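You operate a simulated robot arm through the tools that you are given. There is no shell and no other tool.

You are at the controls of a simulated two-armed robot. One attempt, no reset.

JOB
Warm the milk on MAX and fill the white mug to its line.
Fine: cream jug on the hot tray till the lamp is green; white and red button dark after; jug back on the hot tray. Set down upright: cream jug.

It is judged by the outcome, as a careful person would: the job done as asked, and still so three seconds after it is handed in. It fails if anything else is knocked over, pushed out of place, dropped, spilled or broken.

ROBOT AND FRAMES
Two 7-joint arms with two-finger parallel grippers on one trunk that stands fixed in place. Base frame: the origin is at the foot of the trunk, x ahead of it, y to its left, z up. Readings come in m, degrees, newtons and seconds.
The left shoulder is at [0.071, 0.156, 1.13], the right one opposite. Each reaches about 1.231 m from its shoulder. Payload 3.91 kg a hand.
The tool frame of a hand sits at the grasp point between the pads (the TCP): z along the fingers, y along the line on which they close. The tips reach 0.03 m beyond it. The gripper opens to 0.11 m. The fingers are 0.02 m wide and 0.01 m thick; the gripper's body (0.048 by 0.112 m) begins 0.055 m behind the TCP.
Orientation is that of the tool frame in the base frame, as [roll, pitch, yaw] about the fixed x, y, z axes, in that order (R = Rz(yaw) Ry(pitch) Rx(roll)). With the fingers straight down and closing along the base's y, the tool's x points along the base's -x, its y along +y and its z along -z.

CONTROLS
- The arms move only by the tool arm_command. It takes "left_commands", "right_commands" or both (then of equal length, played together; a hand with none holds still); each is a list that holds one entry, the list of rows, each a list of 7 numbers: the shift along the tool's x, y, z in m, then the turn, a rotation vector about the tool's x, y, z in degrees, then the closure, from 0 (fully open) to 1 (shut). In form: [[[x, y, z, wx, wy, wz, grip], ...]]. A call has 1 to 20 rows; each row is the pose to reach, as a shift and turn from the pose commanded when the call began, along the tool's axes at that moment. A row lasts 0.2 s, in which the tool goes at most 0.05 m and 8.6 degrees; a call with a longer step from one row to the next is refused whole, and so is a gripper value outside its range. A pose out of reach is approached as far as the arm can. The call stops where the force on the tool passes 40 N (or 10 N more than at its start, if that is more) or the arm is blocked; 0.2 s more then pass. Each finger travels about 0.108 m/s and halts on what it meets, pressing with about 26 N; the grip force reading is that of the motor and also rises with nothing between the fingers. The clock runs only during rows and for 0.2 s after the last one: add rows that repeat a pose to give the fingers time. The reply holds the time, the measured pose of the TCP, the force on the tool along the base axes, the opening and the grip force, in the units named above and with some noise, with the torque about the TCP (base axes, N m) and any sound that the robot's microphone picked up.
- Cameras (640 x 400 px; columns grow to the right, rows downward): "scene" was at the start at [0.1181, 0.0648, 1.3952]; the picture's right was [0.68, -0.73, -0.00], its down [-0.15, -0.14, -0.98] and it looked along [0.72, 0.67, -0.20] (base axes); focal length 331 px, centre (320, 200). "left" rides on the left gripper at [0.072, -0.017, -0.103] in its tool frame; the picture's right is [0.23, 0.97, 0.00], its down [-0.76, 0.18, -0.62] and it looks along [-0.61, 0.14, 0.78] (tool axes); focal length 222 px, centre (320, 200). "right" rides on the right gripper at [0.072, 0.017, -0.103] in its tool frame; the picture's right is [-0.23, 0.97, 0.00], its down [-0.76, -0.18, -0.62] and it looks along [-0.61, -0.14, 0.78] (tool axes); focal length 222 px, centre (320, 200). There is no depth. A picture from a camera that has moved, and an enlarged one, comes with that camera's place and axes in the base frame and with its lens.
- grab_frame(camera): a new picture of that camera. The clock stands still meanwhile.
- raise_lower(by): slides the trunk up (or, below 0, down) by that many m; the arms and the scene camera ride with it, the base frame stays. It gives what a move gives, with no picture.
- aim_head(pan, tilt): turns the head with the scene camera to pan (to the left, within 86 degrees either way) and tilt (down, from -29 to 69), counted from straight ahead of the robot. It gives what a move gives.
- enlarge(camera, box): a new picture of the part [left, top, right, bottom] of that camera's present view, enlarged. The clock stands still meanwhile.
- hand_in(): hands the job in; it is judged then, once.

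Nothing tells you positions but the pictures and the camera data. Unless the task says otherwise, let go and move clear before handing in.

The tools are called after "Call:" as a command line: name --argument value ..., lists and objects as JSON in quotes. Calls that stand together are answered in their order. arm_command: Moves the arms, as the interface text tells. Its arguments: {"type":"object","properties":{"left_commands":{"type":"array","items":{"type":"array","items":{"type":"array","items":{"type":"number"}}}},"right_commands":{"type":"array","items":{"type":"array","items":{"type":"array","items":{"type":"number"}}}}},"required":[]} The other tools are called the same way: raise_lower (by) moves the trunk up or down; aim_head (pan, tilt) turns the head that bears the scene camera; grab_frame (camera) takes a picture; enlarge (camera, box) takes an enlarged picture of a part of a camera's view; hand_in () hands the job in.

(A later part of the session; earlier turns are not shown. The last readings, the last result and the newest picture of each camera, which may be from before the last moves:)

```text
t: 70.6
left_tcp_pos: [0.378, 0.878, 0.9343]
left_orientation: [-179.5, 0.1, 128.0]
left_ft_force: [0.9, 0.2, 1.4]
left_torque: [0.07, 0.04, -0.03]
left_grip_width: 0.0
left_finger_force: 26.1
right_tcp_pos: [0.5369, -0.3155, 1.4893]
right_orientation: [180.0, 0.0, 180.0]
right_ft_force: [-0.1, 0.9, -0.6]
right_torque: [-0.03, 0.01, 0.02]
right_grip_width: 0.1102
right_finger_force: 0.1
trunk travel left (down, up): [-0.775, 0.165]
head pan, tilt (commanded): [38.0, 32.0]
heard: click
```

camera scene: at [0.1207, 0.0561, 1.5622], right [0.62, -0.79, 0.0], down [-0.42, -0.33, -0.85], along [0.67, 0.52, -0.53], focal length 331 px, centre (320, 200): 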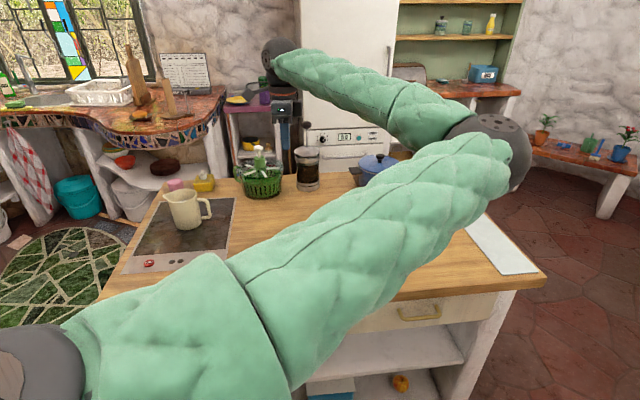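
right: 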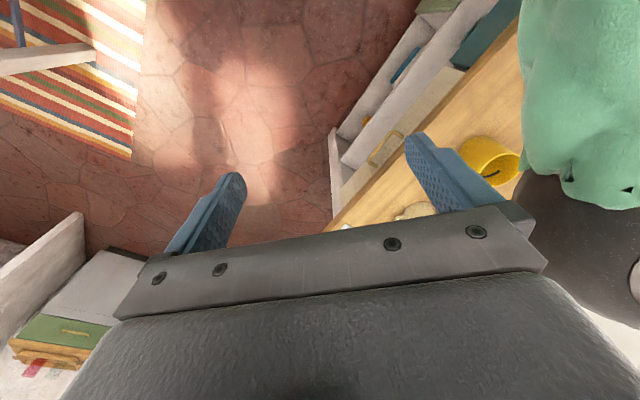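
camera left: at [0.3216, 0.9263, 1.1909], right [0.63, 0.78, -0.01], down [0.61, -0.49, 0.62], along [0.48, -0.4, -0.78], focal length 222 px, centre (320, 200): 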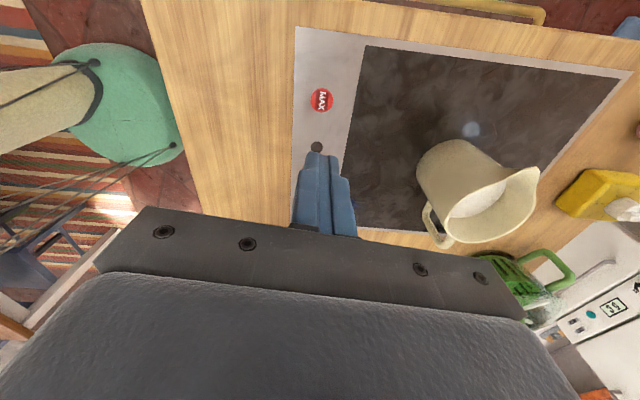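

Click. I rise back to the same hover and compare.

Call:
arm_command --left_commands '[[[0, 0, -0.01, 0, 0, 0, 1], [0, 0, -0.05, 0, 0, 0, 1], [0, 0, -0.095, 0, 0, 0, 1], [0, 0, -0.135, 0, 0, 0, 1], [0, -0.001, -0.1545, 0, 0, 0, 1], [0, -0.001, -0.1545, 0, 0, 0, 1]]]'

Call:
enlarge --camera "left" --box '[300, 80, 344, 120]'

Call:
enlarge --camera "left" --box '[270, 60, 370, 240]'

```text
t: 72.0
left_tcp_pos: [0.3792, 0.8789, 1.0887]
left_orientation: [-179.5, 0.0, 128.0]
left_ft_force: [0.1, 0.4, -1.0]
left_torque: [0.02, -0.01, 0.01]
left_grip_width: 0.0
left_finger_force: 26.2
right_tcp_pos: [0.5381, -0.3151, 1.4886]
right_orientation: [180.0, 0.1, 179.9]
right_ft_force: [0.7, 0.2, -0.1]
right_torque: [-0.01, -0.01, 0.03]
right_grip_width: 0.1102
right_finger_force: 0.1
trunk travel left (down, up): [-0.775, 0.165]
head pan, tilt (commanded): [38.0, 32.0]
```

```text
10.00 times, centred on (322, 100) of left
camera zoom: at [0.3215, 0.9249, 1.1911], right [0.63, 0.78, -0.01], down [0.61, -0.49, 0.62], along [0.48, -0.4, -0.78], focal length 2221 px, centre (300, 1200)
```

zoom: 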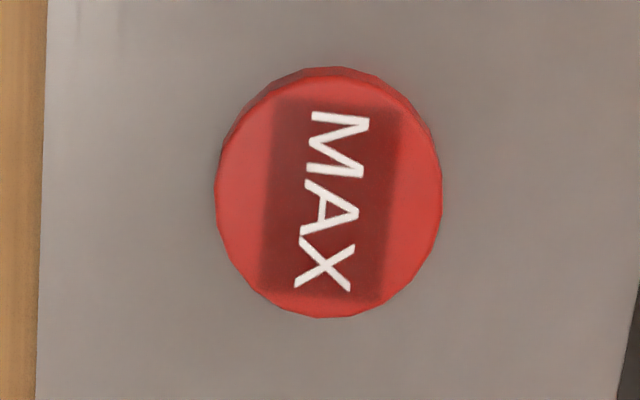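

```text
2.22 times, centred on (320, 150) of left
camera zoom: at [0.3215, 0.9249, 1.1911], right [0.63, 0.78, -0.01], down [0.61, -0.49, 0.62], along [0.48, -0.4, -0.78], focal length 494 px, centre (320, 311)
```

zoom: 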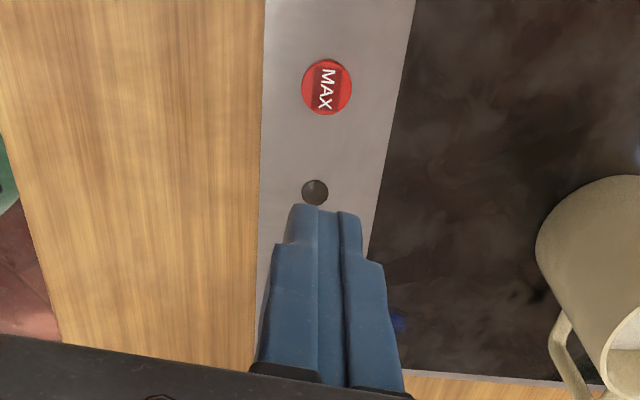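

The difference is subtle. I return to the earlier viewing spot, where I have reference close-ups of both buttons, to compare like with like.

Call:
arm_command --left_commands '[[[0, 0.01, -0.04, 0, 0, 0, 1], [0, 0.03, -0.08, 0, 0, 0, 1], [-0.005, 0.06, -0.11, 0, 0, 0, 1], [-0.01, 0.095, -0.13, 0, 0, 0, 1], [-0.018, 0.13, -0.13, 0, 0, 0, 1], [-0.018, 0.1395, -0.13, 0, 0, 0, 1], [-0.018, 0.1395, -0.13, 0, 0, 0, 1]]]'

Call:
enlarge --camera "left" --box '[220, 25, 260, 60]'

Call:
enlarge --camera "left" --box '[225, 117, 265, 152]'

Call:
enlarge --camera "left" --box '[200, 10, 290, 160]'

```text
t: 73.6
left_tcp_pos: [0.5007, 0.9492, 1.2171]
left_orientation: [-179.6, 0.0, 128.0]
left_ft_force: [-0.6, 0.4, -0.6]
left_torque: [-0.02, -0.01, 0.01]
left_grip_width: 0.0
left_finger_force: 26.3
right_tcp_pos: [0.5373, -0.3167, 1.488]
right_orientation: [180.0, 0.0, -180.0]
right_ft_force: [-0.7, 0.0, 0.0]
right_torque: [0.03, 0.0, -0.01]
right_grip_width: 0.1097
right_finger_force: 0.1
trunk travel left (down, up): [-0.775, 0.165]
head pan, tilt (commanded): [38.0, 32.0]
```

```text
11.43 times, centred on (240, 42) of left
camera zoom: at [0.4437, 0.9962, 1.3201], right [0.63, 0.78, -0.01], down [0.61, -0.49, 0.62], along [0.48, -0.4, -0.78], focal length 2538 px, centre (1234, 2000)
```

zoom: 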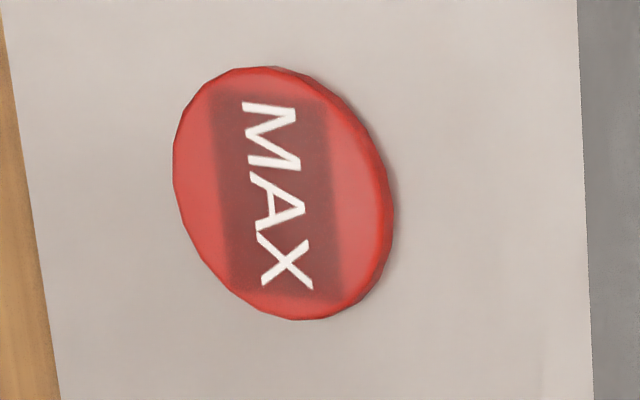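

```text
11.43 times, centred on (245, 134) of left
camera zoom: at [0.4437, 0.9962, 1.3201], right [0.63, 0.78, -0.01], down [0.61, -0.49, 0.62], along [0.48, -0.4, -0.78], focal length 2538 px, centre (1177, 949)
```

zoom: 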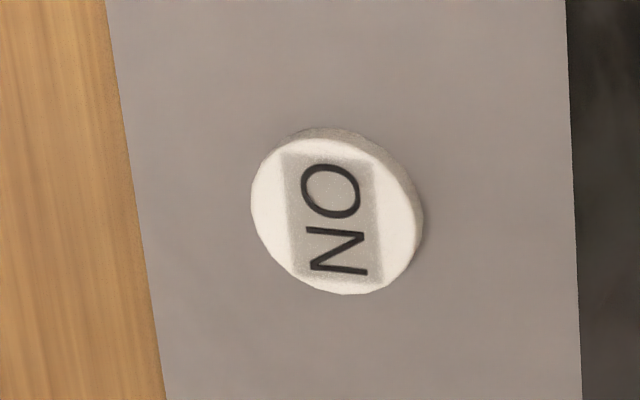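

```text
2.67 times, centred on (245, 85) of left
camera zoom: at [0.4437, 0.9962, 1.3201], right [0.63, 0.78, -0.01], down [0.61, -0.49, 0.62], along [0.48, -0.4, -0.78], focal length 592 px, centre (520, 507)
```

zoom: 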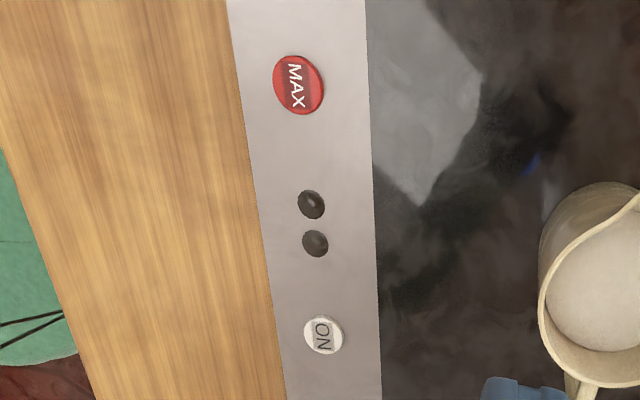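

All views look alike from here, so I compare from the head camera instead, where MAX looked plain red before its first press. I move the arm to the same spot as before for an identical view.

Call:
arm_command --left_commands '[[[-0.02, 0.0005, -0.01, 0, 0, 0, 1], [-0.06, 0.0015, -0.03, 0, 0, 0, 1], [-0.1, 0.003, -0.05, 0, 0, 0, 1], [-0.14, 0.004, -0.05, 0, 0, 0, 1], [-0.18, 0.005, -0.05, 0, 0, 0, 1], [-0.22, 0.0065, -0.05, 0, 0, 0, 1], [-0.26, 0.0075, -0.05, 0, 0, 0, 1], [-0.3, 0.009, -0.05, 0, 0, 0, 1], [-0.34, 0.01, -0.05, 0, 0, 0, 1], [-0.38, 0.011, -0.05, 0, 0, 0, 1], [-0.42, 0.012, -0.05, 0, 0, 0, 1], [-0.46, 0.0135, -0.05, 0, 0, 0, 1], [-0.5, 0.015, -0.05, 0, 0, 0, 1], [-0.54, 0.016, -0.05, 0, 0, 0, 1], [-0.5807, 0.0169, -0.05, 0, 0, 0, 1], [-0.5807, 0.0169, -0.05, 0, 0, 0, 0.6]]]'

Call:
enlarge --camera "scene" --box '[110, 230, 230, 290]'

Call:
enlarge --camera "scene" --box '[190, 245, 215, 270]'

Call:
enlarge --camera "scene" --box '[135, 250, 160, 275]'

Call:
enlarge --camera "scene" --box '[110, 190, 250, 300]'

```text
t: 77.0
left_tcp_pos: [0.8702, 0.5025, 1.2663]
left_orientation: [-179.6, 0.2, 127.9]
left_ft_force: [0.8, 0.3, 0.5]
left_torque: [0.0, 0.02, 0.03]
left_grip_width: 0.0441
left_finger_force: 0.0
right_tcp_pos: [0.537, -0.3162, 1.4901]
right_orientation: [-180.0, 0.1, -180.0]
right_ft_force: [0.3, -0.2, 0.3]
right_torque: [0.01, -0.02, -0.03]
right_grip_width: 0.1099
right_finger_force: 0.0
trunk travel left (down, up): [-0.775, 0.165]
head pan, tilt (commanded): [38.0, 32.0]
```

```text
5.33 times, centred on (170, 260) of scene
camera zoom: at [0.1204, 0.0568, 1.5622], right [0.62, -0.79, 0.0], down [-0.42, -0.33, -0.85], along [0.67, 0.52, -0.53], focal length 1764 px, centre (1120, -120)
```

zoom: 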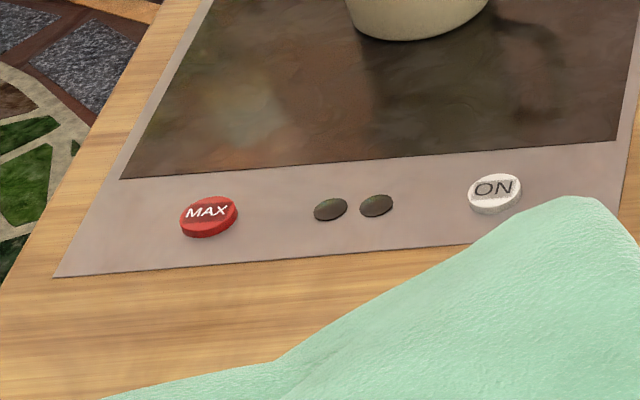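

```text
16.00 times, centred on (202, 258) of scene
camera zoom: at [0.1204, 0.0568, 1.5622], right [0.62, -0.79, 0.0], down [-0.42, -0.33, -0.85], along [0.67, 0.52, -0.53], focal length 5292 px, centre (2200, -720)
```

zoom: 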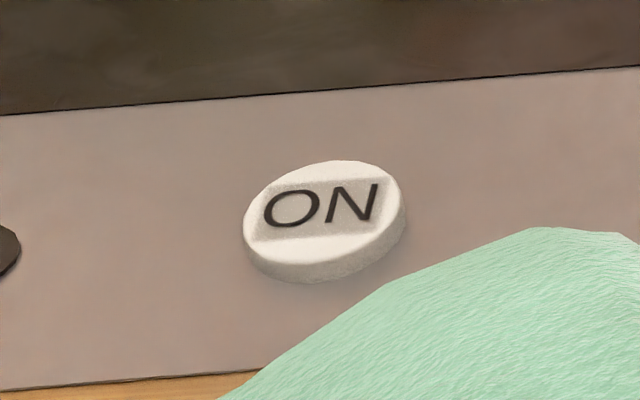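

```text
16.00 times, centred on (148, 262) of scene
camera zoom: at [0.1204, 0.0568, 1.5622], right [0.62, -0.79, 0.0], down [-0.42, -0.33, -0.85], along [0.67, 0.52, -0.53], focal length 5292 px, centre (3080, -800)
```

zoom: 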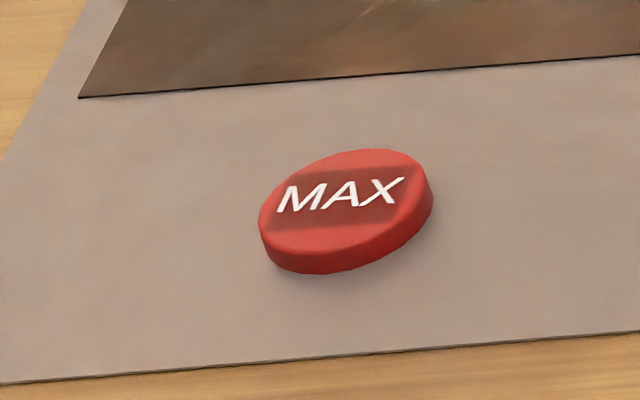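

```text
3.64 times, centred on (180, 245) of scene
camera zoom: at [0.1204, 0.0568, 1.5622], right [0.62, -0.79, 0.0], down [-0.42, -0.33, -0.85], along [0.67, 0.52, -0.53], focal length 1203 px, centre (829, 36)
```

zoom: 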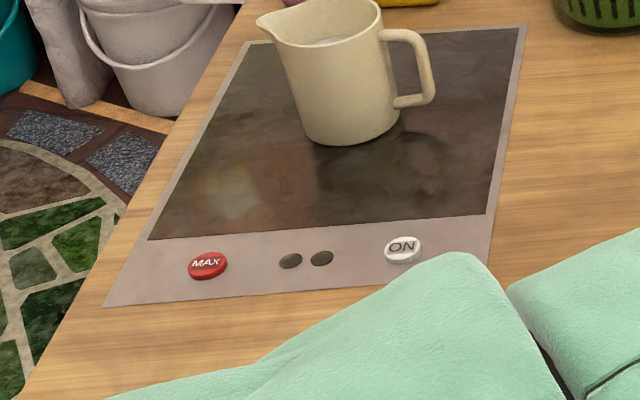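

From the head camera, MAX and ON look the same before and after that press and like the untouched state, so I can't yet tell by eye. A steady camera on the panel and mug would settle this and also help with the pour. I'll check where the right arm's elbow is before bringing the right-hand camera over.

Call:
aim_head --pan -20 --tilt 5

Call:
grab_frame --camera "scene"

Call:
grab_frame --camera "right"

```text
t: 78.3
left_tcp_pos: [0.8705, 0.5038, 1.2677]
left_orientation: [-179.4, -0.1, 128.0]
left_ft_force: [0.8, 0.6, 0.0]
left_torque: [-0.01, -0.02, -0.01]
left_grip_width: 0.0441
left_finger_force: 0.0
right_tcp_pos: [0.5366, -0.3164, 1.4884]
right_orientation: [-180.0, 0.1, 179.9]
right_ft_force: [0.1, -0.7, -0.8]
right_torque: [-0.02, 0.03, 0.0]
right_grip_width: 0.1099
right_finger_force: 0.1
trunk travel left (down, up): [-0.775, 0.165]
head pan, tilt (commanded): [-20.0, 5.0]
```

```text
taken
camera scene: at [0.1365, -0.0305, 1.6057], right [-0.34, -0.94, 0.0], down [-0.08, 0.03, -1.0], along [0.94, -0.34, -0.09], focal length 331 px, centre (320, 200)
```

scene: 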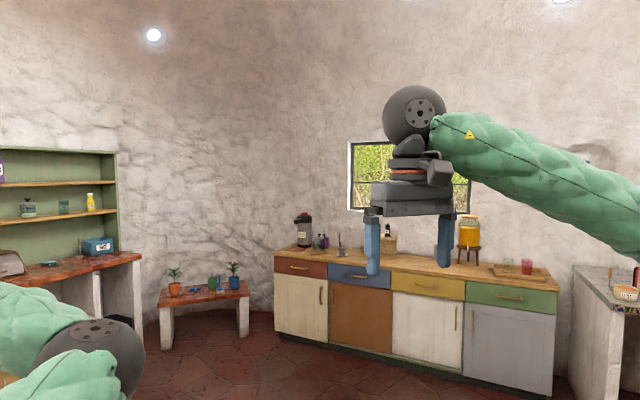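

```text
taken
camera right: at [0.4637, -0.2996, 1.5926], right [0.23, 0.97, 0.0], down [0.76, -0.18, 0.62], along [0.61, -0.14, -0.78], focal length 222 px, centre (320, 200)
```

right: 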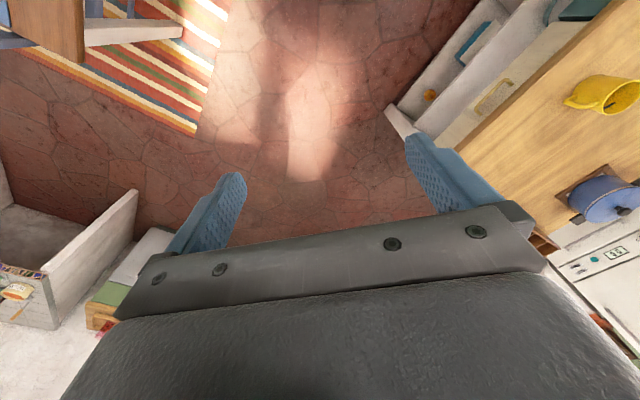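

The right elbow points outward, so there's room. I raise the right hand and bring it over so its camera looks down at the mug and panel.

Call:
arm_command --right_commands '[[[0, 0, -0.04, 0, 0, 0, 0], [0, 0, -0.08, 0, 0, -3, 0], [0, 0.02, -0.112, 0, 0, -9, 0], [0.002, 0.055, -0.112, 0, 0, -16, 0], [0.003, 0.09, -0.112, 0, 0, -23, 0], [0.005, 0.13, -0.112, 0, 0, -30, 0], [0.006, 0.17, -0.112, 0, 0, -37, 0], [0.008, 0.21, -0.112, 0, 0, -44, 0], [0.009, 0.25, -0.112, 0, 0, -51, 0], [0.011, 0.29, -0.112, 0, 0, -58, 0], [0.012, 0.33, -0.112, 0, 0, -65, 0], [0.014, 0.37, -0.112, 0, 0, -72, 0], [0.015, 0.41, -0.112, 0, 0, -79, 0], [0.017, 0.445, -0.112, 0, 0, -86, 0], [0.017, 0.466, -0.112, 0, 0, -86, 0], [0.017, 0.466, -0.112, 0, 0, -86, 0]]]'

Call:
grab_frame --camera "right"

Call:
aim_head --pan 38 --tilt 32

Call:
grab_frame --camera "scene"

```text
t: 81.7
left_tcp_pos: [0.871, 0.503, 1.2676]
left_orientation: [-179.5, 0.1, 127.9]
left_ft_force: [0.5, -0.6, -0.1]
left_torque: [0.03, 0.01, -0.04]
left_grip_width: 0.044
left_finger_force: 0.1
right_tcp_pos: [0.5198, 0.1504, 1.6011]
right_orientation: [-180.0, 0.1, -93.8]
right_ft_force: [-0.4, 0.7, -1.3]
right_torque: [-0.02, 0.0, 0.02]
right_grip_width: 0.1101
right_finger_force: 0.1
trunk travel left (down, up): [-0.775, 0.165]
head pan, tilt (commanded): [-20.0, 5.0]
```

```text
taken
camera right: at [0.4971, 0.0781, 1.7048], right [-0.96, 0.29, 0.0], down [0.23, 0.75, 0.62], along [0.18, 0.6, -0.78], focal length 222 px, centre (320, 200)
```

right: 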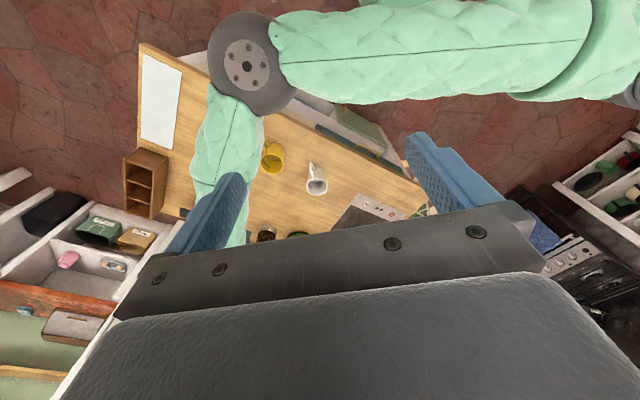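

```text
t: 83.0
left_tcp_pos: [0.8707, 0.5035, 1.268]
left_orientation: [-179.5, -0.1, 127.8]
left_ft_force: [0.6, 0.4, 0.2]
left_torque: [0.04, -0.02, 0.04]
left_grip_width: 0.0442
left_finger_force: 0.1
right_tcp_pos: [0.5184, 0.1497, 1.6017]
right_orientation: [-180.0, -0.1, -94.0]
right_ft_force: [-0.3, -0.1, -0.1]
right_torque: [0.02, 0.0, -0.01]
right_grip_width: 0.1099
right_finger_force: 0.0
trunk travel left (down, up): [-0.775, 0.165]
head pan, tilt (commanded): [38.0, 32.0]
```

```text
taken
camera scene: at [0.1208, 0.0562, 1.5622], right [0.62, -0.79, 0.0], down [-0.42, -0.33, -0.85], along [0.67, 0.52, -0.53], focal length 331 px, centre (320, 200)
```

scene: 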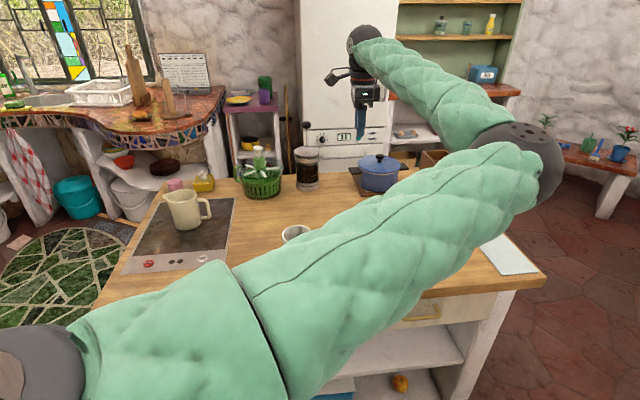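

The right camera now looks down on both the mug and the tray panel. I zoom in on each.

Call:
enlarge --camera "right" --box '[340, 180, 420, 230]'

Call:
enlarge --camera "right" --box '[295, 150, 345, 205]'

```text
8.00 times, centred on (380, 205) of right
camera zoom: at [0.497, 0.0788, 1.7047], right [-0.96, 0.29, 0.0], down [0.23, 0.75, 0.62], along [0.18, 0.6, -0.78], focal length 1777 px, centre (-160, 160)
```

zoom: 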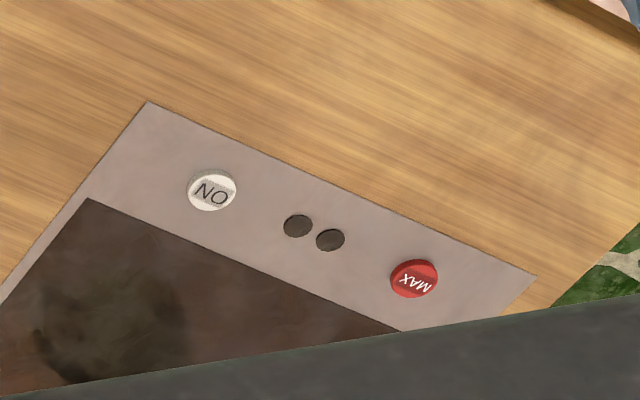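

```text
7.27 times, centred on (320, 178) of right
camera zoom: at [0.497, 0.0788, 1.7047], right [-0.96, 0.29, 0.0], down [0.23, 0.75, 0.62], along [0.18, 0.6, -0.78], focal length 1615 px, centre (320, 364)
```

zoom: 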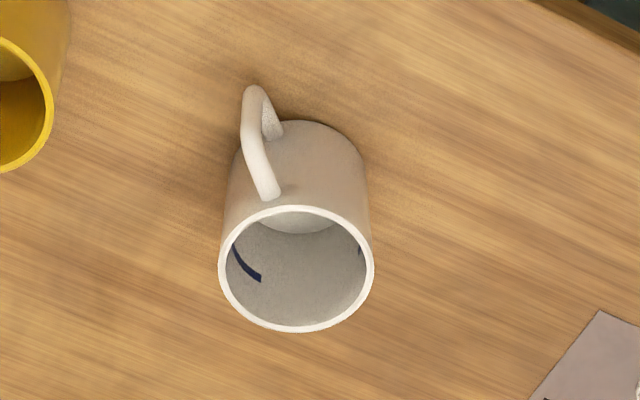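

Both buttons and the mug's inner line are clearly visible from this fixed camera. I take reference close-ups of the buttons, then test by pressing ON once more and watching what changes.

Call:
enlarge --camera "right" --box '[358, 196, 376, 212]'

Call:
enlarge --camera "right" --box '[383, 207, 401, 223]'

Call:
arm_command --left_commands '[[[0.02, -0.006, 0, 0, 0, 0, 1], [0.06, -0.018, 0, 0, 0, 0, 1], [0.1, -0.03, 0, 0, 0, 0, 1], [0.14, -0.043, 0, 0, 0, 0, 1], [0.18, -0.055, 0, 0, 0, 0, 1], [0.22, -0.067, 0, 0, 0, 0, 1], [0.26, -0.079, 0, 0, 0, 0, 1], [0.3, -0.091, 0, 0, 0, 0, 1], [0.34, -0.104, 0.02, 0, 0, 0, 1], [0.375, -0.114, 0.05, 0, 0, 0, 1], [0.405, -0.123, 0.085, 0, 0, 0, 1], [0.43, -0.131, 0.12, 0, 0, 0, 1], [0.4527, -0.138, 0.155, 0, 0, 0, 1], [0.4527, -0.138, 0.195, 0, 0, 0, 1], [0.4527, -0.138, 0.235, 0, 0, 0, 1], [0.4527, -0.138, 0.27, 0, 0, 0, 1], [0.4527, -0.138, 0.3, 0, 0, 0, 1], [0.4527, -0.138, 0.315, 0, 0, 0, 1], [0.4527, -0.138, 0.315, 0, 0, 0, 1]]]'

Call:
enlarge --camera "left" --box '[240, 0, 420, 240]'

```text
16.00 times, centred on (367, 204) of right
camera zoom: at [0.497, 0.0788, 1.7047], right [-0.96, 0.29, 0.0], down [0.23, 0.75, 0.62], along [0.18, 0.6, -0.78], focal length 3554 px, centre (-432, 136)
```

zoom: 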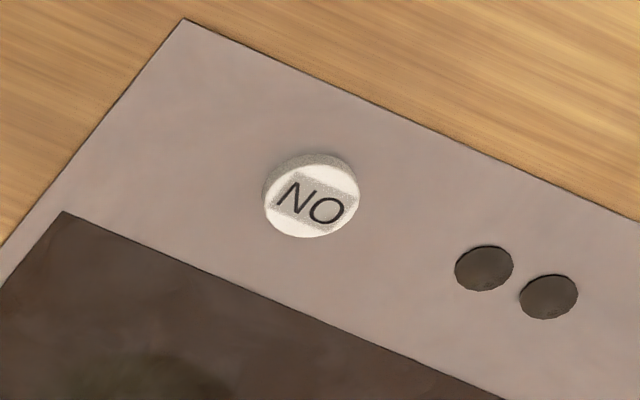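

```text
16.00 times, centred on (392, 215) of right
camera zoom: at [0.497, 0.0788, 1.7047], right [-0.96, 0.29, 0.0], down [0.23, 0.75, 0.62], along [0.18, 0.6, -0.78], focal length 3554 px, centre (-832, -40)
```

zoom: 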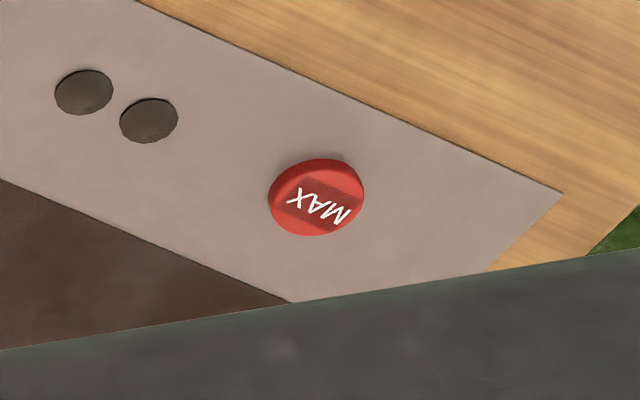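

```text
t: 87.0
left_tcp_pos: [0.4815, 0.7729, 0.9533]
left_orientation: [-179.6, -0.1, 128.0]
left_ft_force: [-0.4, 0.7, 0.8]
left_torque: [-0.01, -0.03, -0.03]
left_grip_width: 0.0
left_finger_force: 26.3
right_tcp_pos: [0.5183, 0.1501, 1.6007]
right_orientation: [-179.9, 0.0, -94.0]
right_ft_force: [-1.0, -0.3, -0.2]
right_torque: [-0.02, 0.05, -0.03]
right_grip_width: 0.1099
right_finger_force: 0.0
trunk travel left (down, up): [-0.775, 0.165]
head pan, tilt (commanded): [38.0, 32.0]
```

```text
1.67 times, centred on (330, 120) of left
camera zoom: at [0.4252, 0.8202, 1.0562], right [0.63, 0.78, -0.01], down [0.61, -0.49, 0.62], along [0.48, -0.4, -0.78], focal length 370 px, centre (303, 333)
```

zoom: 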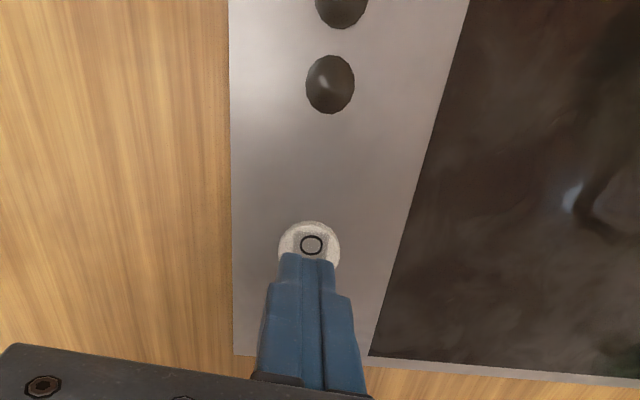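

Call:
arm_command --left_commands '[[[0.001, 0.002, 0.006, 0, 0, 0, 1], [0.001, 0.002, 0.012, 0, 0, 0, 1], [0.001, 0.002, 0.016, 0, 0, 0, 1], [0.001, 0.002, 0.018, 0, 0, 0, 1], [0.001, 0.002, 0.0195, 0, 0, 0, 1]]]'

```text
t: 88.2
left_tcp_pos: [0.4828, 0.7767, 0.9325]
left_orientation: [-179.5, 0.0, 127.9]
left_ft_force: [0.0, -1.4, 2.5]
left_torque: [-0.02, -0.01, 0.0]
left_grip_width: 0.0
left_finger_force: 25.7
right_tcp_pos: [0.5188, 0.1489, 1.6014]
right_orientation: [179.9, 0.0, -94.1]
right_ft_force: [0.8, 0.6, 0.5]
right_torque: [-0.02, -0.01, 0.03]
right_grip_width: 0.11
right_finger_force: 0.0
trunk travel left (down, up): [-0.775, 0.165]
head pan, tilt (commanded): [38.0, 32.0]
heard: click
```

Click. Now I lift the hand off and away from the panel and look through the fixed right camera.

Call:
arm_command --left_commands '[[[0, 0, -0.01, 0, 0, 0, 1], [0, 0, -0.05, 0, 0, 0, 1], [0, 0, -0.09, 0, 0, 0, 1], [0, 0.03, -0.12, 0, 0, 0, 1], [0, 0.07, -0.15, 0, 0, 0, 1], [0, 0.11, -0.17, 0, 0, 0, 1], [0, 0.15, -0.19, 0, 0, 0, 1]]]'

Call:
grab_frame --camera "right"

Call:
enlarge --camera "right" --box '[358, 196, 376, 212]'

Call:
enlarge --camera "right" --box '[383, 207, 401, 223]'

```text
t: 89.8
left_tcp_pos: [0.603, 0.8703, 1.1227]
left_orientation: [-179.4, 0.0, 128.0]
left_ft_force: [0.1, -0.2, -1.4]
left_torque: [-0.01, -0.01, -0.01]
left_grip_width: 0.0001
left_finger_force: 25.8
right_tcp_pos: [0.5202, 0.151, 1.5991]
right_orientation: [179.9, -0.2, -94.0]
right_ft_force: [-0.1, 0.7, 0.4]
right_torque: [0.03, -0.03, 0.0]
right_grip_width: 0.11
right_finger_force: 0.0
trunk travel left (down, up): [-0.775, 0.165]
head pan, tilt (commanded): [38.0, 32.0]
```

```text
taken
camera right: at [0.4971, 0.0803, 1.7045], right [-0.96, 0.29, 0.0], down [0.23, 0.75, 0.62], along [0.18, 0.59, -0.78], focal length 222 px, centre (320, 200)
```

right: 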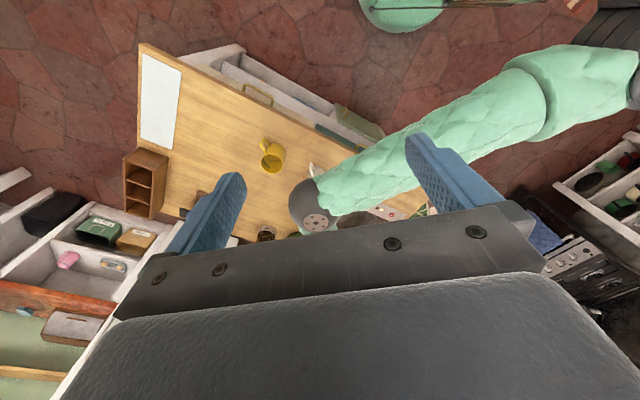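

```text
16.00 times, centred on (367, 204) of right
camera zoom: at [0.4971, 0.0803, 1.7045], right [-0.96, 0.29, 0.0], down [0.23, 0.75, 0.62], along [0.18, 0.59, -0.78], focal length 3554 px, centre (-432, 136)
```

zoom: 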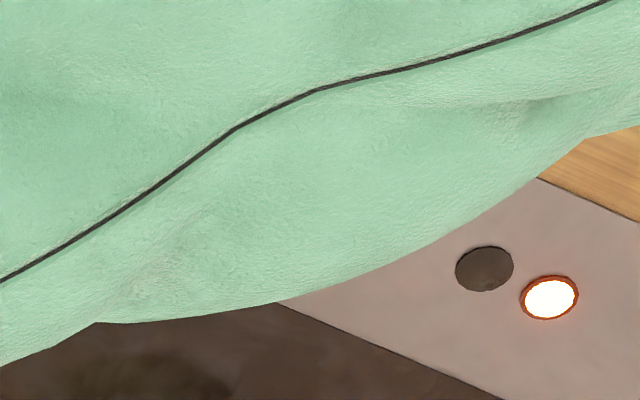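

```text
16.00 times, centred on (392, 215) of right
camera zoom: at [0.4971, 0.0803, 1.7045], right [-0.96, 0.29, 0.0], down [0.23, 0.75, 0.62], along [0.18, 0.59, -0.78], focal length 3554 px, centre (-832, -40)
```

zoom: 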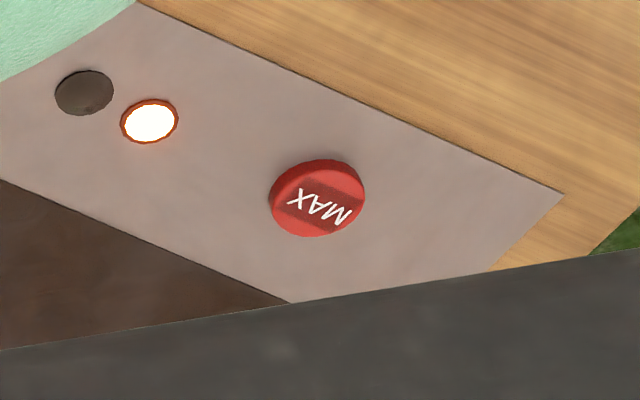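

ON re-lit the orange lamp, so the ON button does toggle power. MAX looks slightly different from before; I take a much closer look at it now.

Call:
enlarge --camera "right" --box '[388, 211, 396, 219]'

Call:
enlarge --camera "left" --box '[150, 0, 260, 140]'

Call:
grab_frame --camera "left"

```text
16.00 times, centred on (392, 215) of right
camera zoom: at [0.4971, 0.0803, 1.7045], right [-0.96, 0.29, 0.0], down [0.23, 0.75, 0.62], along [0.18, 0.59, -0.78], focal length 3554 px, centre (-832, -40)
```

zoom: 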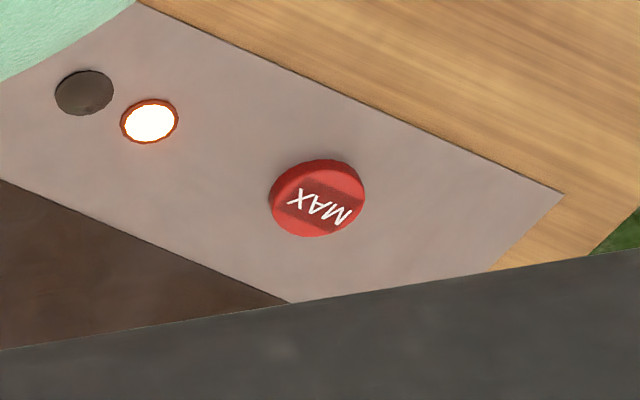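

```text
2.86 times, centred on (205, 70) of left
camera zoom: at [0.5461, 0.9172, 1.2247], right [0.63, 0.78, -0.01], down [0.61, -0.49, 0.62], along [0.48, -0.4, -0.78], focal length 635 px, centre (649, 571)
```

zoom: 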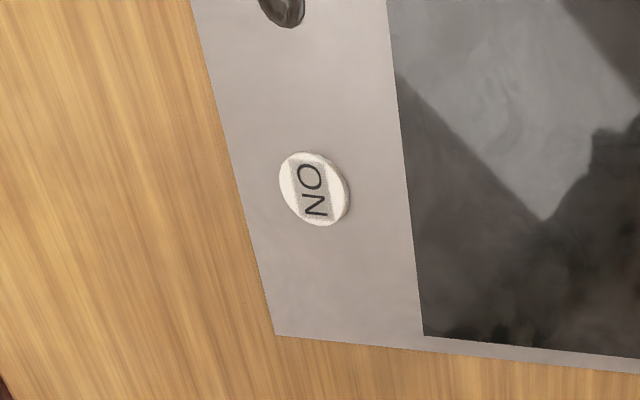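

```text
taken
camera left: at [0.5461, 0.9172, 1.2247], right [0.63, 0.78, -0.01], down [0.61, -0.49, 0.62], along [0.48, -0.4, -0.78], focal length 222 px, centre (320, 200)
```

left: 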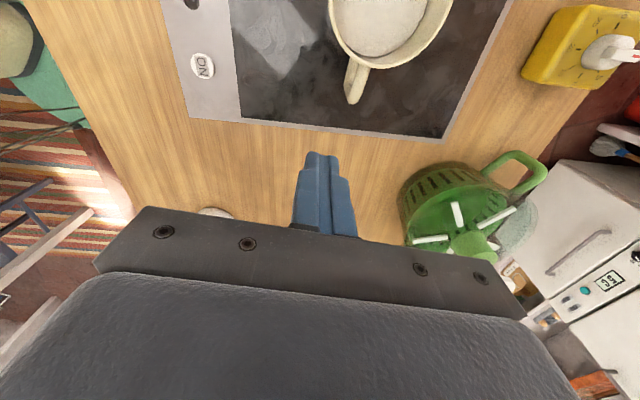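

ON looks the same lit or unlit, so appearance alone won't tell. The lamp's timing might: I hold still and watch how long it stays orange with MAX in its present state.

Call:
arm_command --left_commands '[[[0, 0, 0, 0, 0, 0, 1], [0, 0, 0, 0, 0, 0, 1], [0, 0, 0, 0, 0, 0, 1], [0, 0, 0, 0, 0, 0, 1], [0, 0, 0, 0, 0, 0, 1]]]'

Call:
enlarge --camera "right" --box '[366, 196, 406, 226]'

Call:
arm_command --left_commands '[[[0, 0, 0, 0, 0, 0, 1], [0, 0, 0, 0, 0, 0, 1], [0, 0, 0, 0, 0, 0, 1], [0, 0, 0, 0, 0, 0, 1], [0, 0, 0, 0, 0, 0, 1], [0, 0, 0, 0, 0, 0, 1], [0, 0, 0, 0, 0, 0, 1], [0, 0, 0, 0, 0, 0, 1], [0, 0, 0, 0, 0, 0, 1]]]'

Call:
enlarge --camera "right" --box '[366, 196, 406, 226]'

```text
t: 91.0
left_tcp_pos: [0.6028, 0.8701, 1.122]
left_orientation: [-179.5, 0.0, 127.9]
left_ft_force: [0.5, 0.0, -0.2]
left_torque: [0.0, -0.03, 0.0]
left_grip_width: 0.0
left_finger_force: 25.9
right_tcp_pos: [0.5197, 0.1509, 1.6013]
right_orientation: [179.9, 0.1, -94.0]
right_ft_force: [0.0, -0.1, 0.7]
right_torque: [0.02, 0.0, -0.01]
right_grip_width: 0.1098
right_finger_force: 0.1
trunk travel left (down, up): [-0.775, 0.165]
head pan, tilt (commanded): [38.0, 32.0]
```

```text
13.33 times, centred on (386, 211) of right
camera zoom: at [0.497, 0.0792, 1.7047], right [-0.96, 0.29, 0.0], down [0.23, 0.75, 0.62], along [0.18, 0.6, -0.78], focal length 2962 px, centre (-560, 53)
```

zoom: 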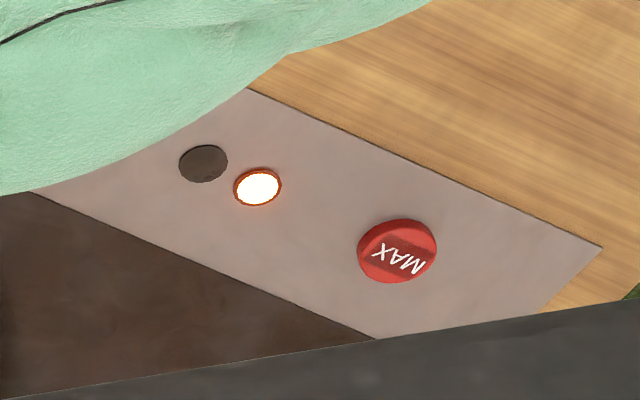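

```text
t: 93.0
left_tcp_pos: [0.6018, 0.8694, 1.1229]
left_orientation: [-179.5, 0.1, 127.9]
left_ft_force: [0.1, -0.5, 0.3]
left_torque: [-0.02, 0.01, -0.03]
left_grip_width: 0.0
left_finger_force: 25.8
right_tcp_pos: [0.5197, 0.1498, 1.601]
right_orientation: [-179.9, 0.0, -94.0]
right_ft_force: [0.6, 0.2, 0.3]
right_torque: [0.03, 0.0, 0.0]
right_grip_width: 0.1101
right_finger_force: 0.2
trunk travel left (down, up): [-0.775, 0.165]
head pan, tilt (commanded): [38.0, 32.0]
```

```text
13.33 times, centred on (386, 211) of right
camera zoom: at [0.4969, 0.0791, 1.7047], right [-0.96, 0.29, 0.0], down [0.23, 0.75, 0.62], along [0.18, 0.6, -0.78], focal length 2962 px, centre (-560, 53)
```

zoom: 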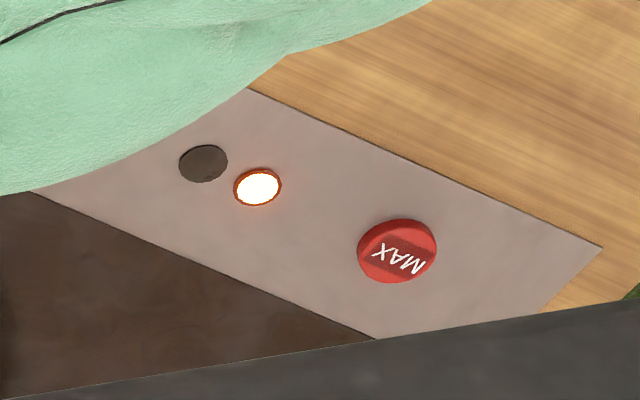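

Call:
arm_command --left_commands '[[[0, 0, 0, 0, 0, 0, 1], [0, 0, 0, 0, 0, 0, 1], [0, 0, 0, 0, 0, 0, 1], [0, 0, 0, 0, 0, 0, 1], [0, 0, 0, 0, 0, 0, 1], [0, 0, 0, 0, 0, 0, 1], [0, 0, 0, 0, 0, 0, 1], [0, 0, 0, 0, 0, 0, 1], [0, 0, 0, 0, 0, 0, 1], [0, 0, 0, 0, 0, 0, 1], [0, 0, 0, 0, 0, 0, 1], [0, 0, 0, 0, 0, 0, 1], [0, 0, 0, 0, 0, 0, 1], [0, 0, 0, 0, 0, 0, 1], [0, 0, 0, 0, 0, 0, 1], [0, 0, 0, 0, 0, 0, 1], [0, 0, 0, 0, 0, 0, 1], [0, 0, 0, 0, 0, 0, 1], [0, 0, 0, 0, 0, 0, 1], [0, 0, 0, 0, 0, 0, 1]]]'

Call:
enlarge --camera "right" --box '[366, 196, 406, 226]'

Call:
arm_command --left_commands '[[[0, 0, 0, 0, 0, 0, 1], [0, 0, 0, 0, 0, 0, 1], [0, 0, 0, 0, 0, 0, 1], [0, 0, 0, 0, 0, 0, 1], [0, 0, 0, 0, 0, 0, 1], [0, 0, 0, 0, 0, 0, 1], [0, 0, 0, 0, 0, 0, 1], [0, 0, 0, 0, 0, 0, 1], [0, 0, 0, 0, 0, 0, 1], [0, 0, 0, 0, 0, 0, 1], [0, 0, 0, 0, 0, 0, 1], [0, 0, 0, 0, 0, 0, 1], [0, 0, 0, 0, 0, 0, 1], [0, 0, 0, 0, 0, 0, 1], [0, 0, 0, 0, 0, 0, 1], [0, 0, 0, 0, 0, 0, 1], [0, 0, 0, 0, 0, 0, 1], [0, 0, 0, 0, 0, 0, 1], [0, 0, 0, 0, 0, 0, 1], [0, 0, 0, 0, 0, 0, 1]]]'

Call:
enlarge --camera "right" --box '[366, 196, 406, 226]'

```text
t: 97.2
left_tcp_pos: [0.6025, 0.8691, 1.1216]
left_orientation: [-179.5, -0.1, 127.9]
left_ft_force: [-0.2, 0.6, -0.1]
left_torque: [0.0, -0.02, -0.02]
left_grip_width: 0.0
left_finger_force: 25.9
right_tcp_pos: [0.5194, 0.1509, 1.6008]
right_orientation: [180.0, 0.0, -94.0]
right_ft_force: [-0.3, -0.4, -0.3]
right_torque: [-0.04, 0.02, -0.02]
right_grip_width: 0.1101
right_finger_force: 0.1
trunk travel left (down, up): [-0.775, 0.165]
head pan, tilt (commanded): [38.0, 32.0]
```

```text
13.33 times, centred on (386, 211) of right
camera zoom: at [0.497, 0.0791, 1.7047], right [-0.96, 0.29, 0.0], down [0.23, 0.75, 0.62], along [0.18, 0.6, -0.78], focal length 2962 px, centre (-560, 53)
```

zoom: 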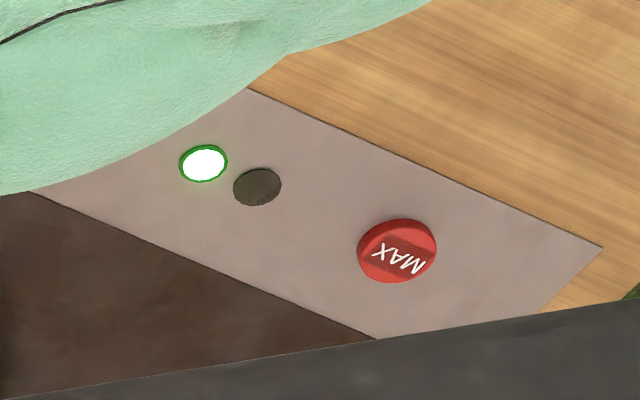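

```text
t: 101.3
left_tcp_pos: [0.6027, 0.8699, 1.1211]
left_orientation: [-179.5, -0.1, 127.9]
left_ft_force: [0.1, 0.0, -0.2]
left_torque: [-0.01, -0.02, 0.01]
left_grip_width: 0.0
left_finger_force: 25.6
right_tcp_pos: [0.5193, 0.1514, 1.5998]
right_orientation: [180.0, 0.1, -94.0]
right_ft_force: [-1.3, 1.1, -0.2]
right_torque: [0.0, -0.01, -0.03]
right_grip_width: 0.11
right_finger_force: 0.0
trunk travel left (down, up): [-0.775, 0.165]
head pan, tilt (commanded): [38.0, 32.0]
```

```text
13.33 times, centred on (386, 211) of right
camera zoom: at [0.4969, 0.0791, 1.7047], right [-0.96, 0.29, 0.0], down [0.23, 0.75, 0.62], along [0.18, 0.6, -0.78], focal length 2962 px, centre (-560, 53)
```

zoom: 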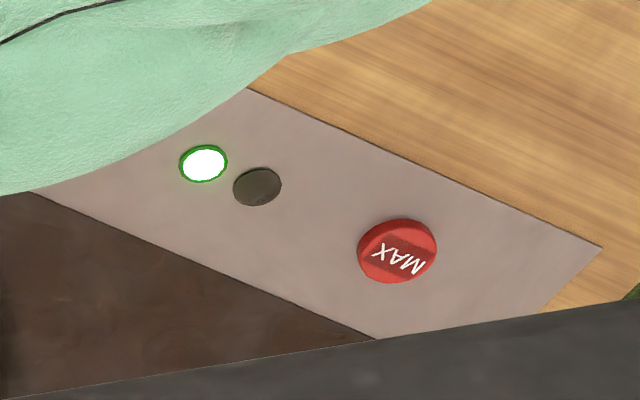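

Green arrives 5–9 s after ON regardless, so timing doesn't reveal MAX. I press MAX once with the power on, return to this exact pose and compare the fixed view.

Call:
arm_command --left_commands '[[[0.024, -0.0285, 0, 0, 0, 0, 1], [0.0485, -0.057, 0, 0, 0, 0, 1], [0.073, -0.0857, 0, 0, 0, 0, 1], [0.097, -0.114, 0, 0, 0, 0, 1], [0.121, -0.143, 0, 0, 0, 0, 1], [0.1454, -0.1714, 0.02, 0, 0, 0, 1], [0.1454, -0.1714, 0.06, 0, 0, 0, 1], [0.1454, -0.1714, 0.1, 0, 0, 0, 1], [0.1454, -0.1714, 0.14, 0, 0, 0, 1], [0.1454, -0.1714, 0.165, 0, 0, 0, 1], [0.1454, -0.1714, 0.177, 0, 0, 0, 1], [0.1454, -0.1714, 0.183, 0, 0, 0, 1], [0.1454, -0.1714, 0.186, 0, 0, 0, 1], [0.1454, -0.1714, 0.188, 0, 0, 0, 1]]]'

```text
t: 104.3
left_tcp_pos: [0.3764, 0.8771, 0.9347]
left_orientation: [-179.5, 0.0, 128.0]
left_ft_force: [0.7, 0.6, 0.8]
left_torque: [0.0, -0.01, -0.02]
left_grip_width: 0.0002
left_finger_force: 26.0
right_tcp_pos: [0.5187, 0.1509, 1.6012]
right_orientation: [179.9, 0.0, -94.0]
right_ft_force: [-0.4, 0.0, -0.7]
right_torque: [0.03, 0.04, -0.02]
right_grip_width: 0.1101
right_finger_force: 0.0
trunk travel left (down, up): [-0.775, 0.165]
head pan, tilt (commanded): [38.0, 32.0]
```

Call:
arm_command --left_commands '[[[0, 0, 0.001, 0, 0, 0, 1], [0, 0, 0.002, 0, 0, 0, 1]]]'

```text
t: 105.0
left_tcp_pos: [0.3764, 0.8782, 0.9339]
left_orientation: [-179.5, 0.0, 127.9]
left_ft_force: [0.1, -0.1, 2.3]
left_torque: [-0.02, -0.01, -0.02]
left_grip_width: 0.0
left_finger_force: 25.7
right_tcp_pos: [0.5204, 0.1505, 1.5992]
right_orientation: [-179.9, 0.0, -94.0]
right_ft_force: [-0.1, 0.3, -0.1]
right_torque: [0.0, 0.01, -0.02]
right_grip_width: 0.11
right_finger_force: 0.1
trunk travel left (down, up): [-0.775, 0.165]
head pan, tilt (commanded): [38.0, 32.0]
heard: click
```

Call:
arm_command --left_commands '[[[0, 0, -0.01, 0, 0, 0, 1], [0, 0, -0.05, 0, 0, 0, 1], [0, 0, -0.095, 0, 0, 0, 1], [0, 0, -0.14, 0, 0, 0, 1], [0, 0, -0.18, 0, 0, 0, 1], [-0.024, 0.0285, -0.19, 0, 0, 0, 1], [-0.0485, 0.057, -0.19, 0, 0, 0, 1], [-0.073, 0.0857, -0.19, 0, 0, 0, 1], [-0.097, 0.114, -0.19, 0, 0, 0, 1], [-0.121, 0.143, -0.19, 0, 0, 0, 1], [-0.1454, 0.1714, -0.19, 0, 0, 0, 1], [-0.1454, 0.1714, -0.19, 0, 0, 0, 1]]]'

Call:
enlarge --camera "right" --box '[366, 196, 406, 226]'

Call:
enlarge --camera "right" --box '[383, 207, 401, 223]'

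```text
t: 107.5
left_tcp_pos: [0.6041, 0.8692, 1.1226]
left_orientation: [-179.5, 0.1, 128.1]
left_ft_force: [-0.2, 0.4, 0.3]
left_torque: [0.01, 0.0, 0.0]
left_grip_width: 0.0
left_finger_force: 26.3
right_tcp_pos: [0.5197, 0.15, 1.602]
right_orientation: [179.9, -0.1, -94.1]
right_ft_force: [-0.1, 0.7, -0.4]
right_torque: [-0.02, 0.01, -0.02]
right_grip_width: 0.1099
right_finger_force: 0.1
trunk travel left (down, up): [-0.775, 0.165]
head pan, tilt (commanded): [38.0, 32.0]
```

```text
13.33 times, centred on (386, 211) of right
camera zoom: at [0.4965, 0.0793, 1.7048], right [-0.96, 0.29, 0.0], down [0.23, 0.75, 0.62], along [0.18, 0.6, -0.78], focal length 2962 px, centre (-560, 53)
```

zoom: 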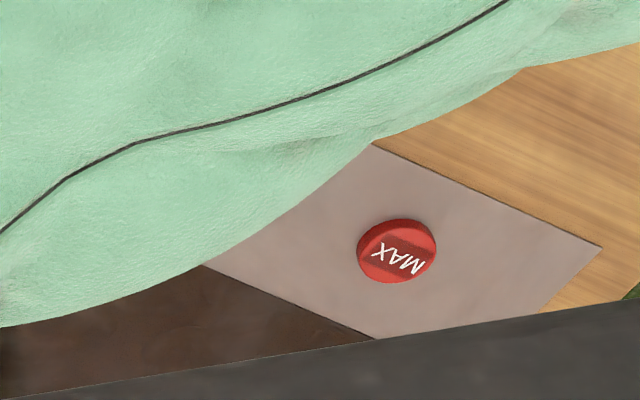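

```text
16.00 times, centred on (392, 215) of right
camera zoom: at [0.4965, 0.0793, 1.7048], right [-0.96, 0.29, 0.0], down [0.23, 0.75, 0.62], along [0.18, 0.6, -0.78], focal length 3554 px, centre (-832, -40)
```

zoom: 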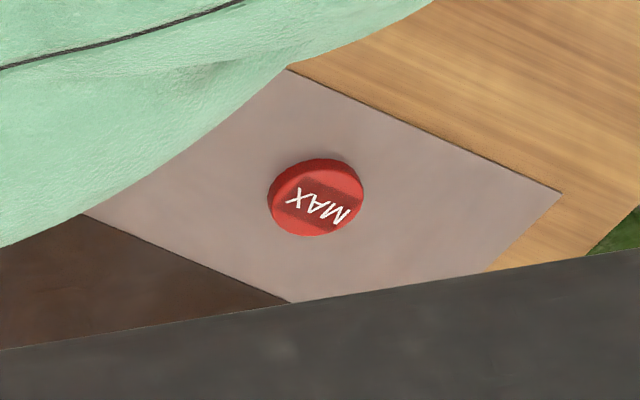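

The change on MAX is too faint to judge from here. I'll now switch off in the orderly way, MAX first and then ON, which makes an even count of presses for each; at MAX I take matched close-ups before and after.

Call:
arm_command --left_commands '[[[0.024, -0.0285, 0, 0, 0, 0, 1], [0.0485, -0.057, 0, 0, 0, 0, 1], [0.073, -0.0857, 0, 0, 0, 0, 1], [0.097, -0.114, 0, 0, 0, 0, 1], [0.121, -0.143, 0, 0, 0, 0, 1], [0.1454, -0.1704, 0.02, 0, 0, 0, 1], [0.1454, -0.1704, 0.034, 0, 0, 0, 1], [0.1454, -0.1704, 0.034, 0, 0, 0, 1]]]'

Call:
enlarge --camera "left" --box '[300, 80, 344, 120]'

Call:
enlarge --camera "left" --box '[270, 60, 370, 240]'

```text
t: 109.3
left_tcp_pos: [0.3761, 0.879, 1.0898]
left_orientation: [-179.5, 0.0, 128.1]
left_ft_force: [0.1, 0.2, 0.5]
left_torque: [0.03, 0.03, 0.0]
left_grip_width: 0.0
left_finger_force: 26.2
right_tcp_pos: [0.5193, 0.151, 1.6021]
right_orientation: [180.0, 0.0, -94.0]
right_ft_force: [-0.1, 0.3, 0.2]
right_torque: [0.01, -0.01, 0.01]
right_grip_width: 0.1099
right_finger_force: 0.1
trunk travel left (down, up): [-0.775, 0.165]
head pan, tilt (commanded): [38.0, 32.0]
```

```text
10.00 times, centred on (322, 100) of left
camera zoom: at [0.3198, 0.9258, 1.193], right [0.63, 0.78, -0.01], down [0.61, -0.49, 0.62], along [0.48, -0.4, -0.78], focal length 2221 px, centre (300, 1200)
```

zoom: 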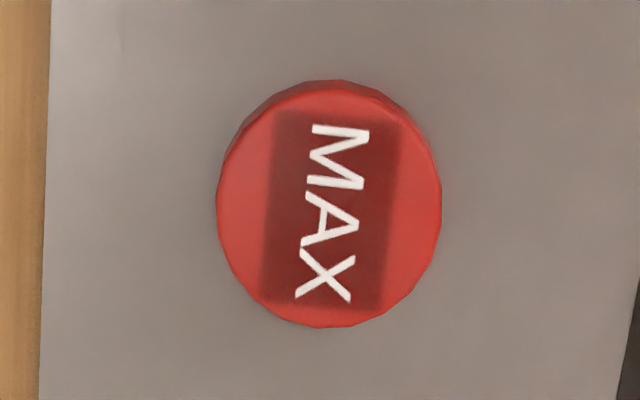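

```text
2.22 times, centred on (320, 150) of left
camera zoom: at [0.3198, 0.9258, 1.193], right [0.63, 0.78, -0.01], down [0.61, -0.49, 0.62], along [0.48, -0.4, -0.78], focal length 494 px, centre (320, 311)
```

zoom: 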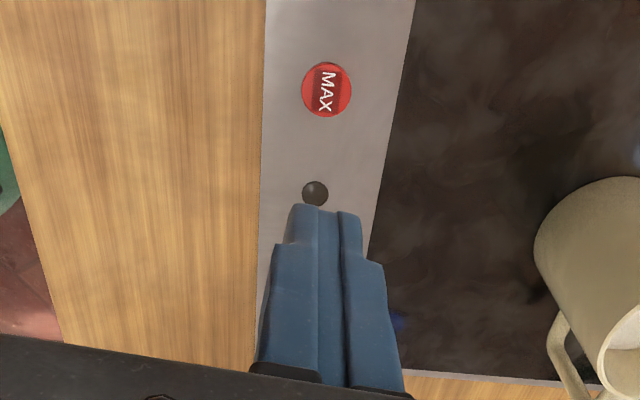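

Call:
arm_command --left_commands '[[[0, 0.001, 0.04, 0, 0, 0, 1], [0, 0.001, 0.08, 0, 0, 0, 1], [0, 0.001, 0.12, 0, 0, 0, 1], [0, 0.001, 0.14, 0, 0, 0, 1], [0, 0.001, 0.15, 0, 0, 0, 1], [0, 0.001, 0.153, 0, 0, 0, 1], [0, 0.001, 0.155, 0, 0, 0, 1], [0, 0.001, 0.1565, 0, 0, 0, 1]]]'

```text
t: 111.2
left_tcp_pos: [0.3771, 0.879, 0.9328]
left_orientation: [-179.5, 0.0, 127.9]
left_ft_force: [-0.4, 0.3, 3.1]
left_torque: [0.01, 0.02, 0.01]
left_grip_width: 0.0
left_finger_force: 26.5
right_tcp_pos: [0.5189, 0.1511, 1.601]
right_orientation: [179.9, 0.0, -94.0]
right_ft_force: [-0.3, -0.4, 0.1]
right_torque: [0.03, -0.02, 0.03]
right_grip_width: 0.1099
right_finger_force: 0.1
trunk travel left (down, up): [-0.775, 0.165]
head pan, tilt (commanded): [38.0, 32.0]
heard: click
```

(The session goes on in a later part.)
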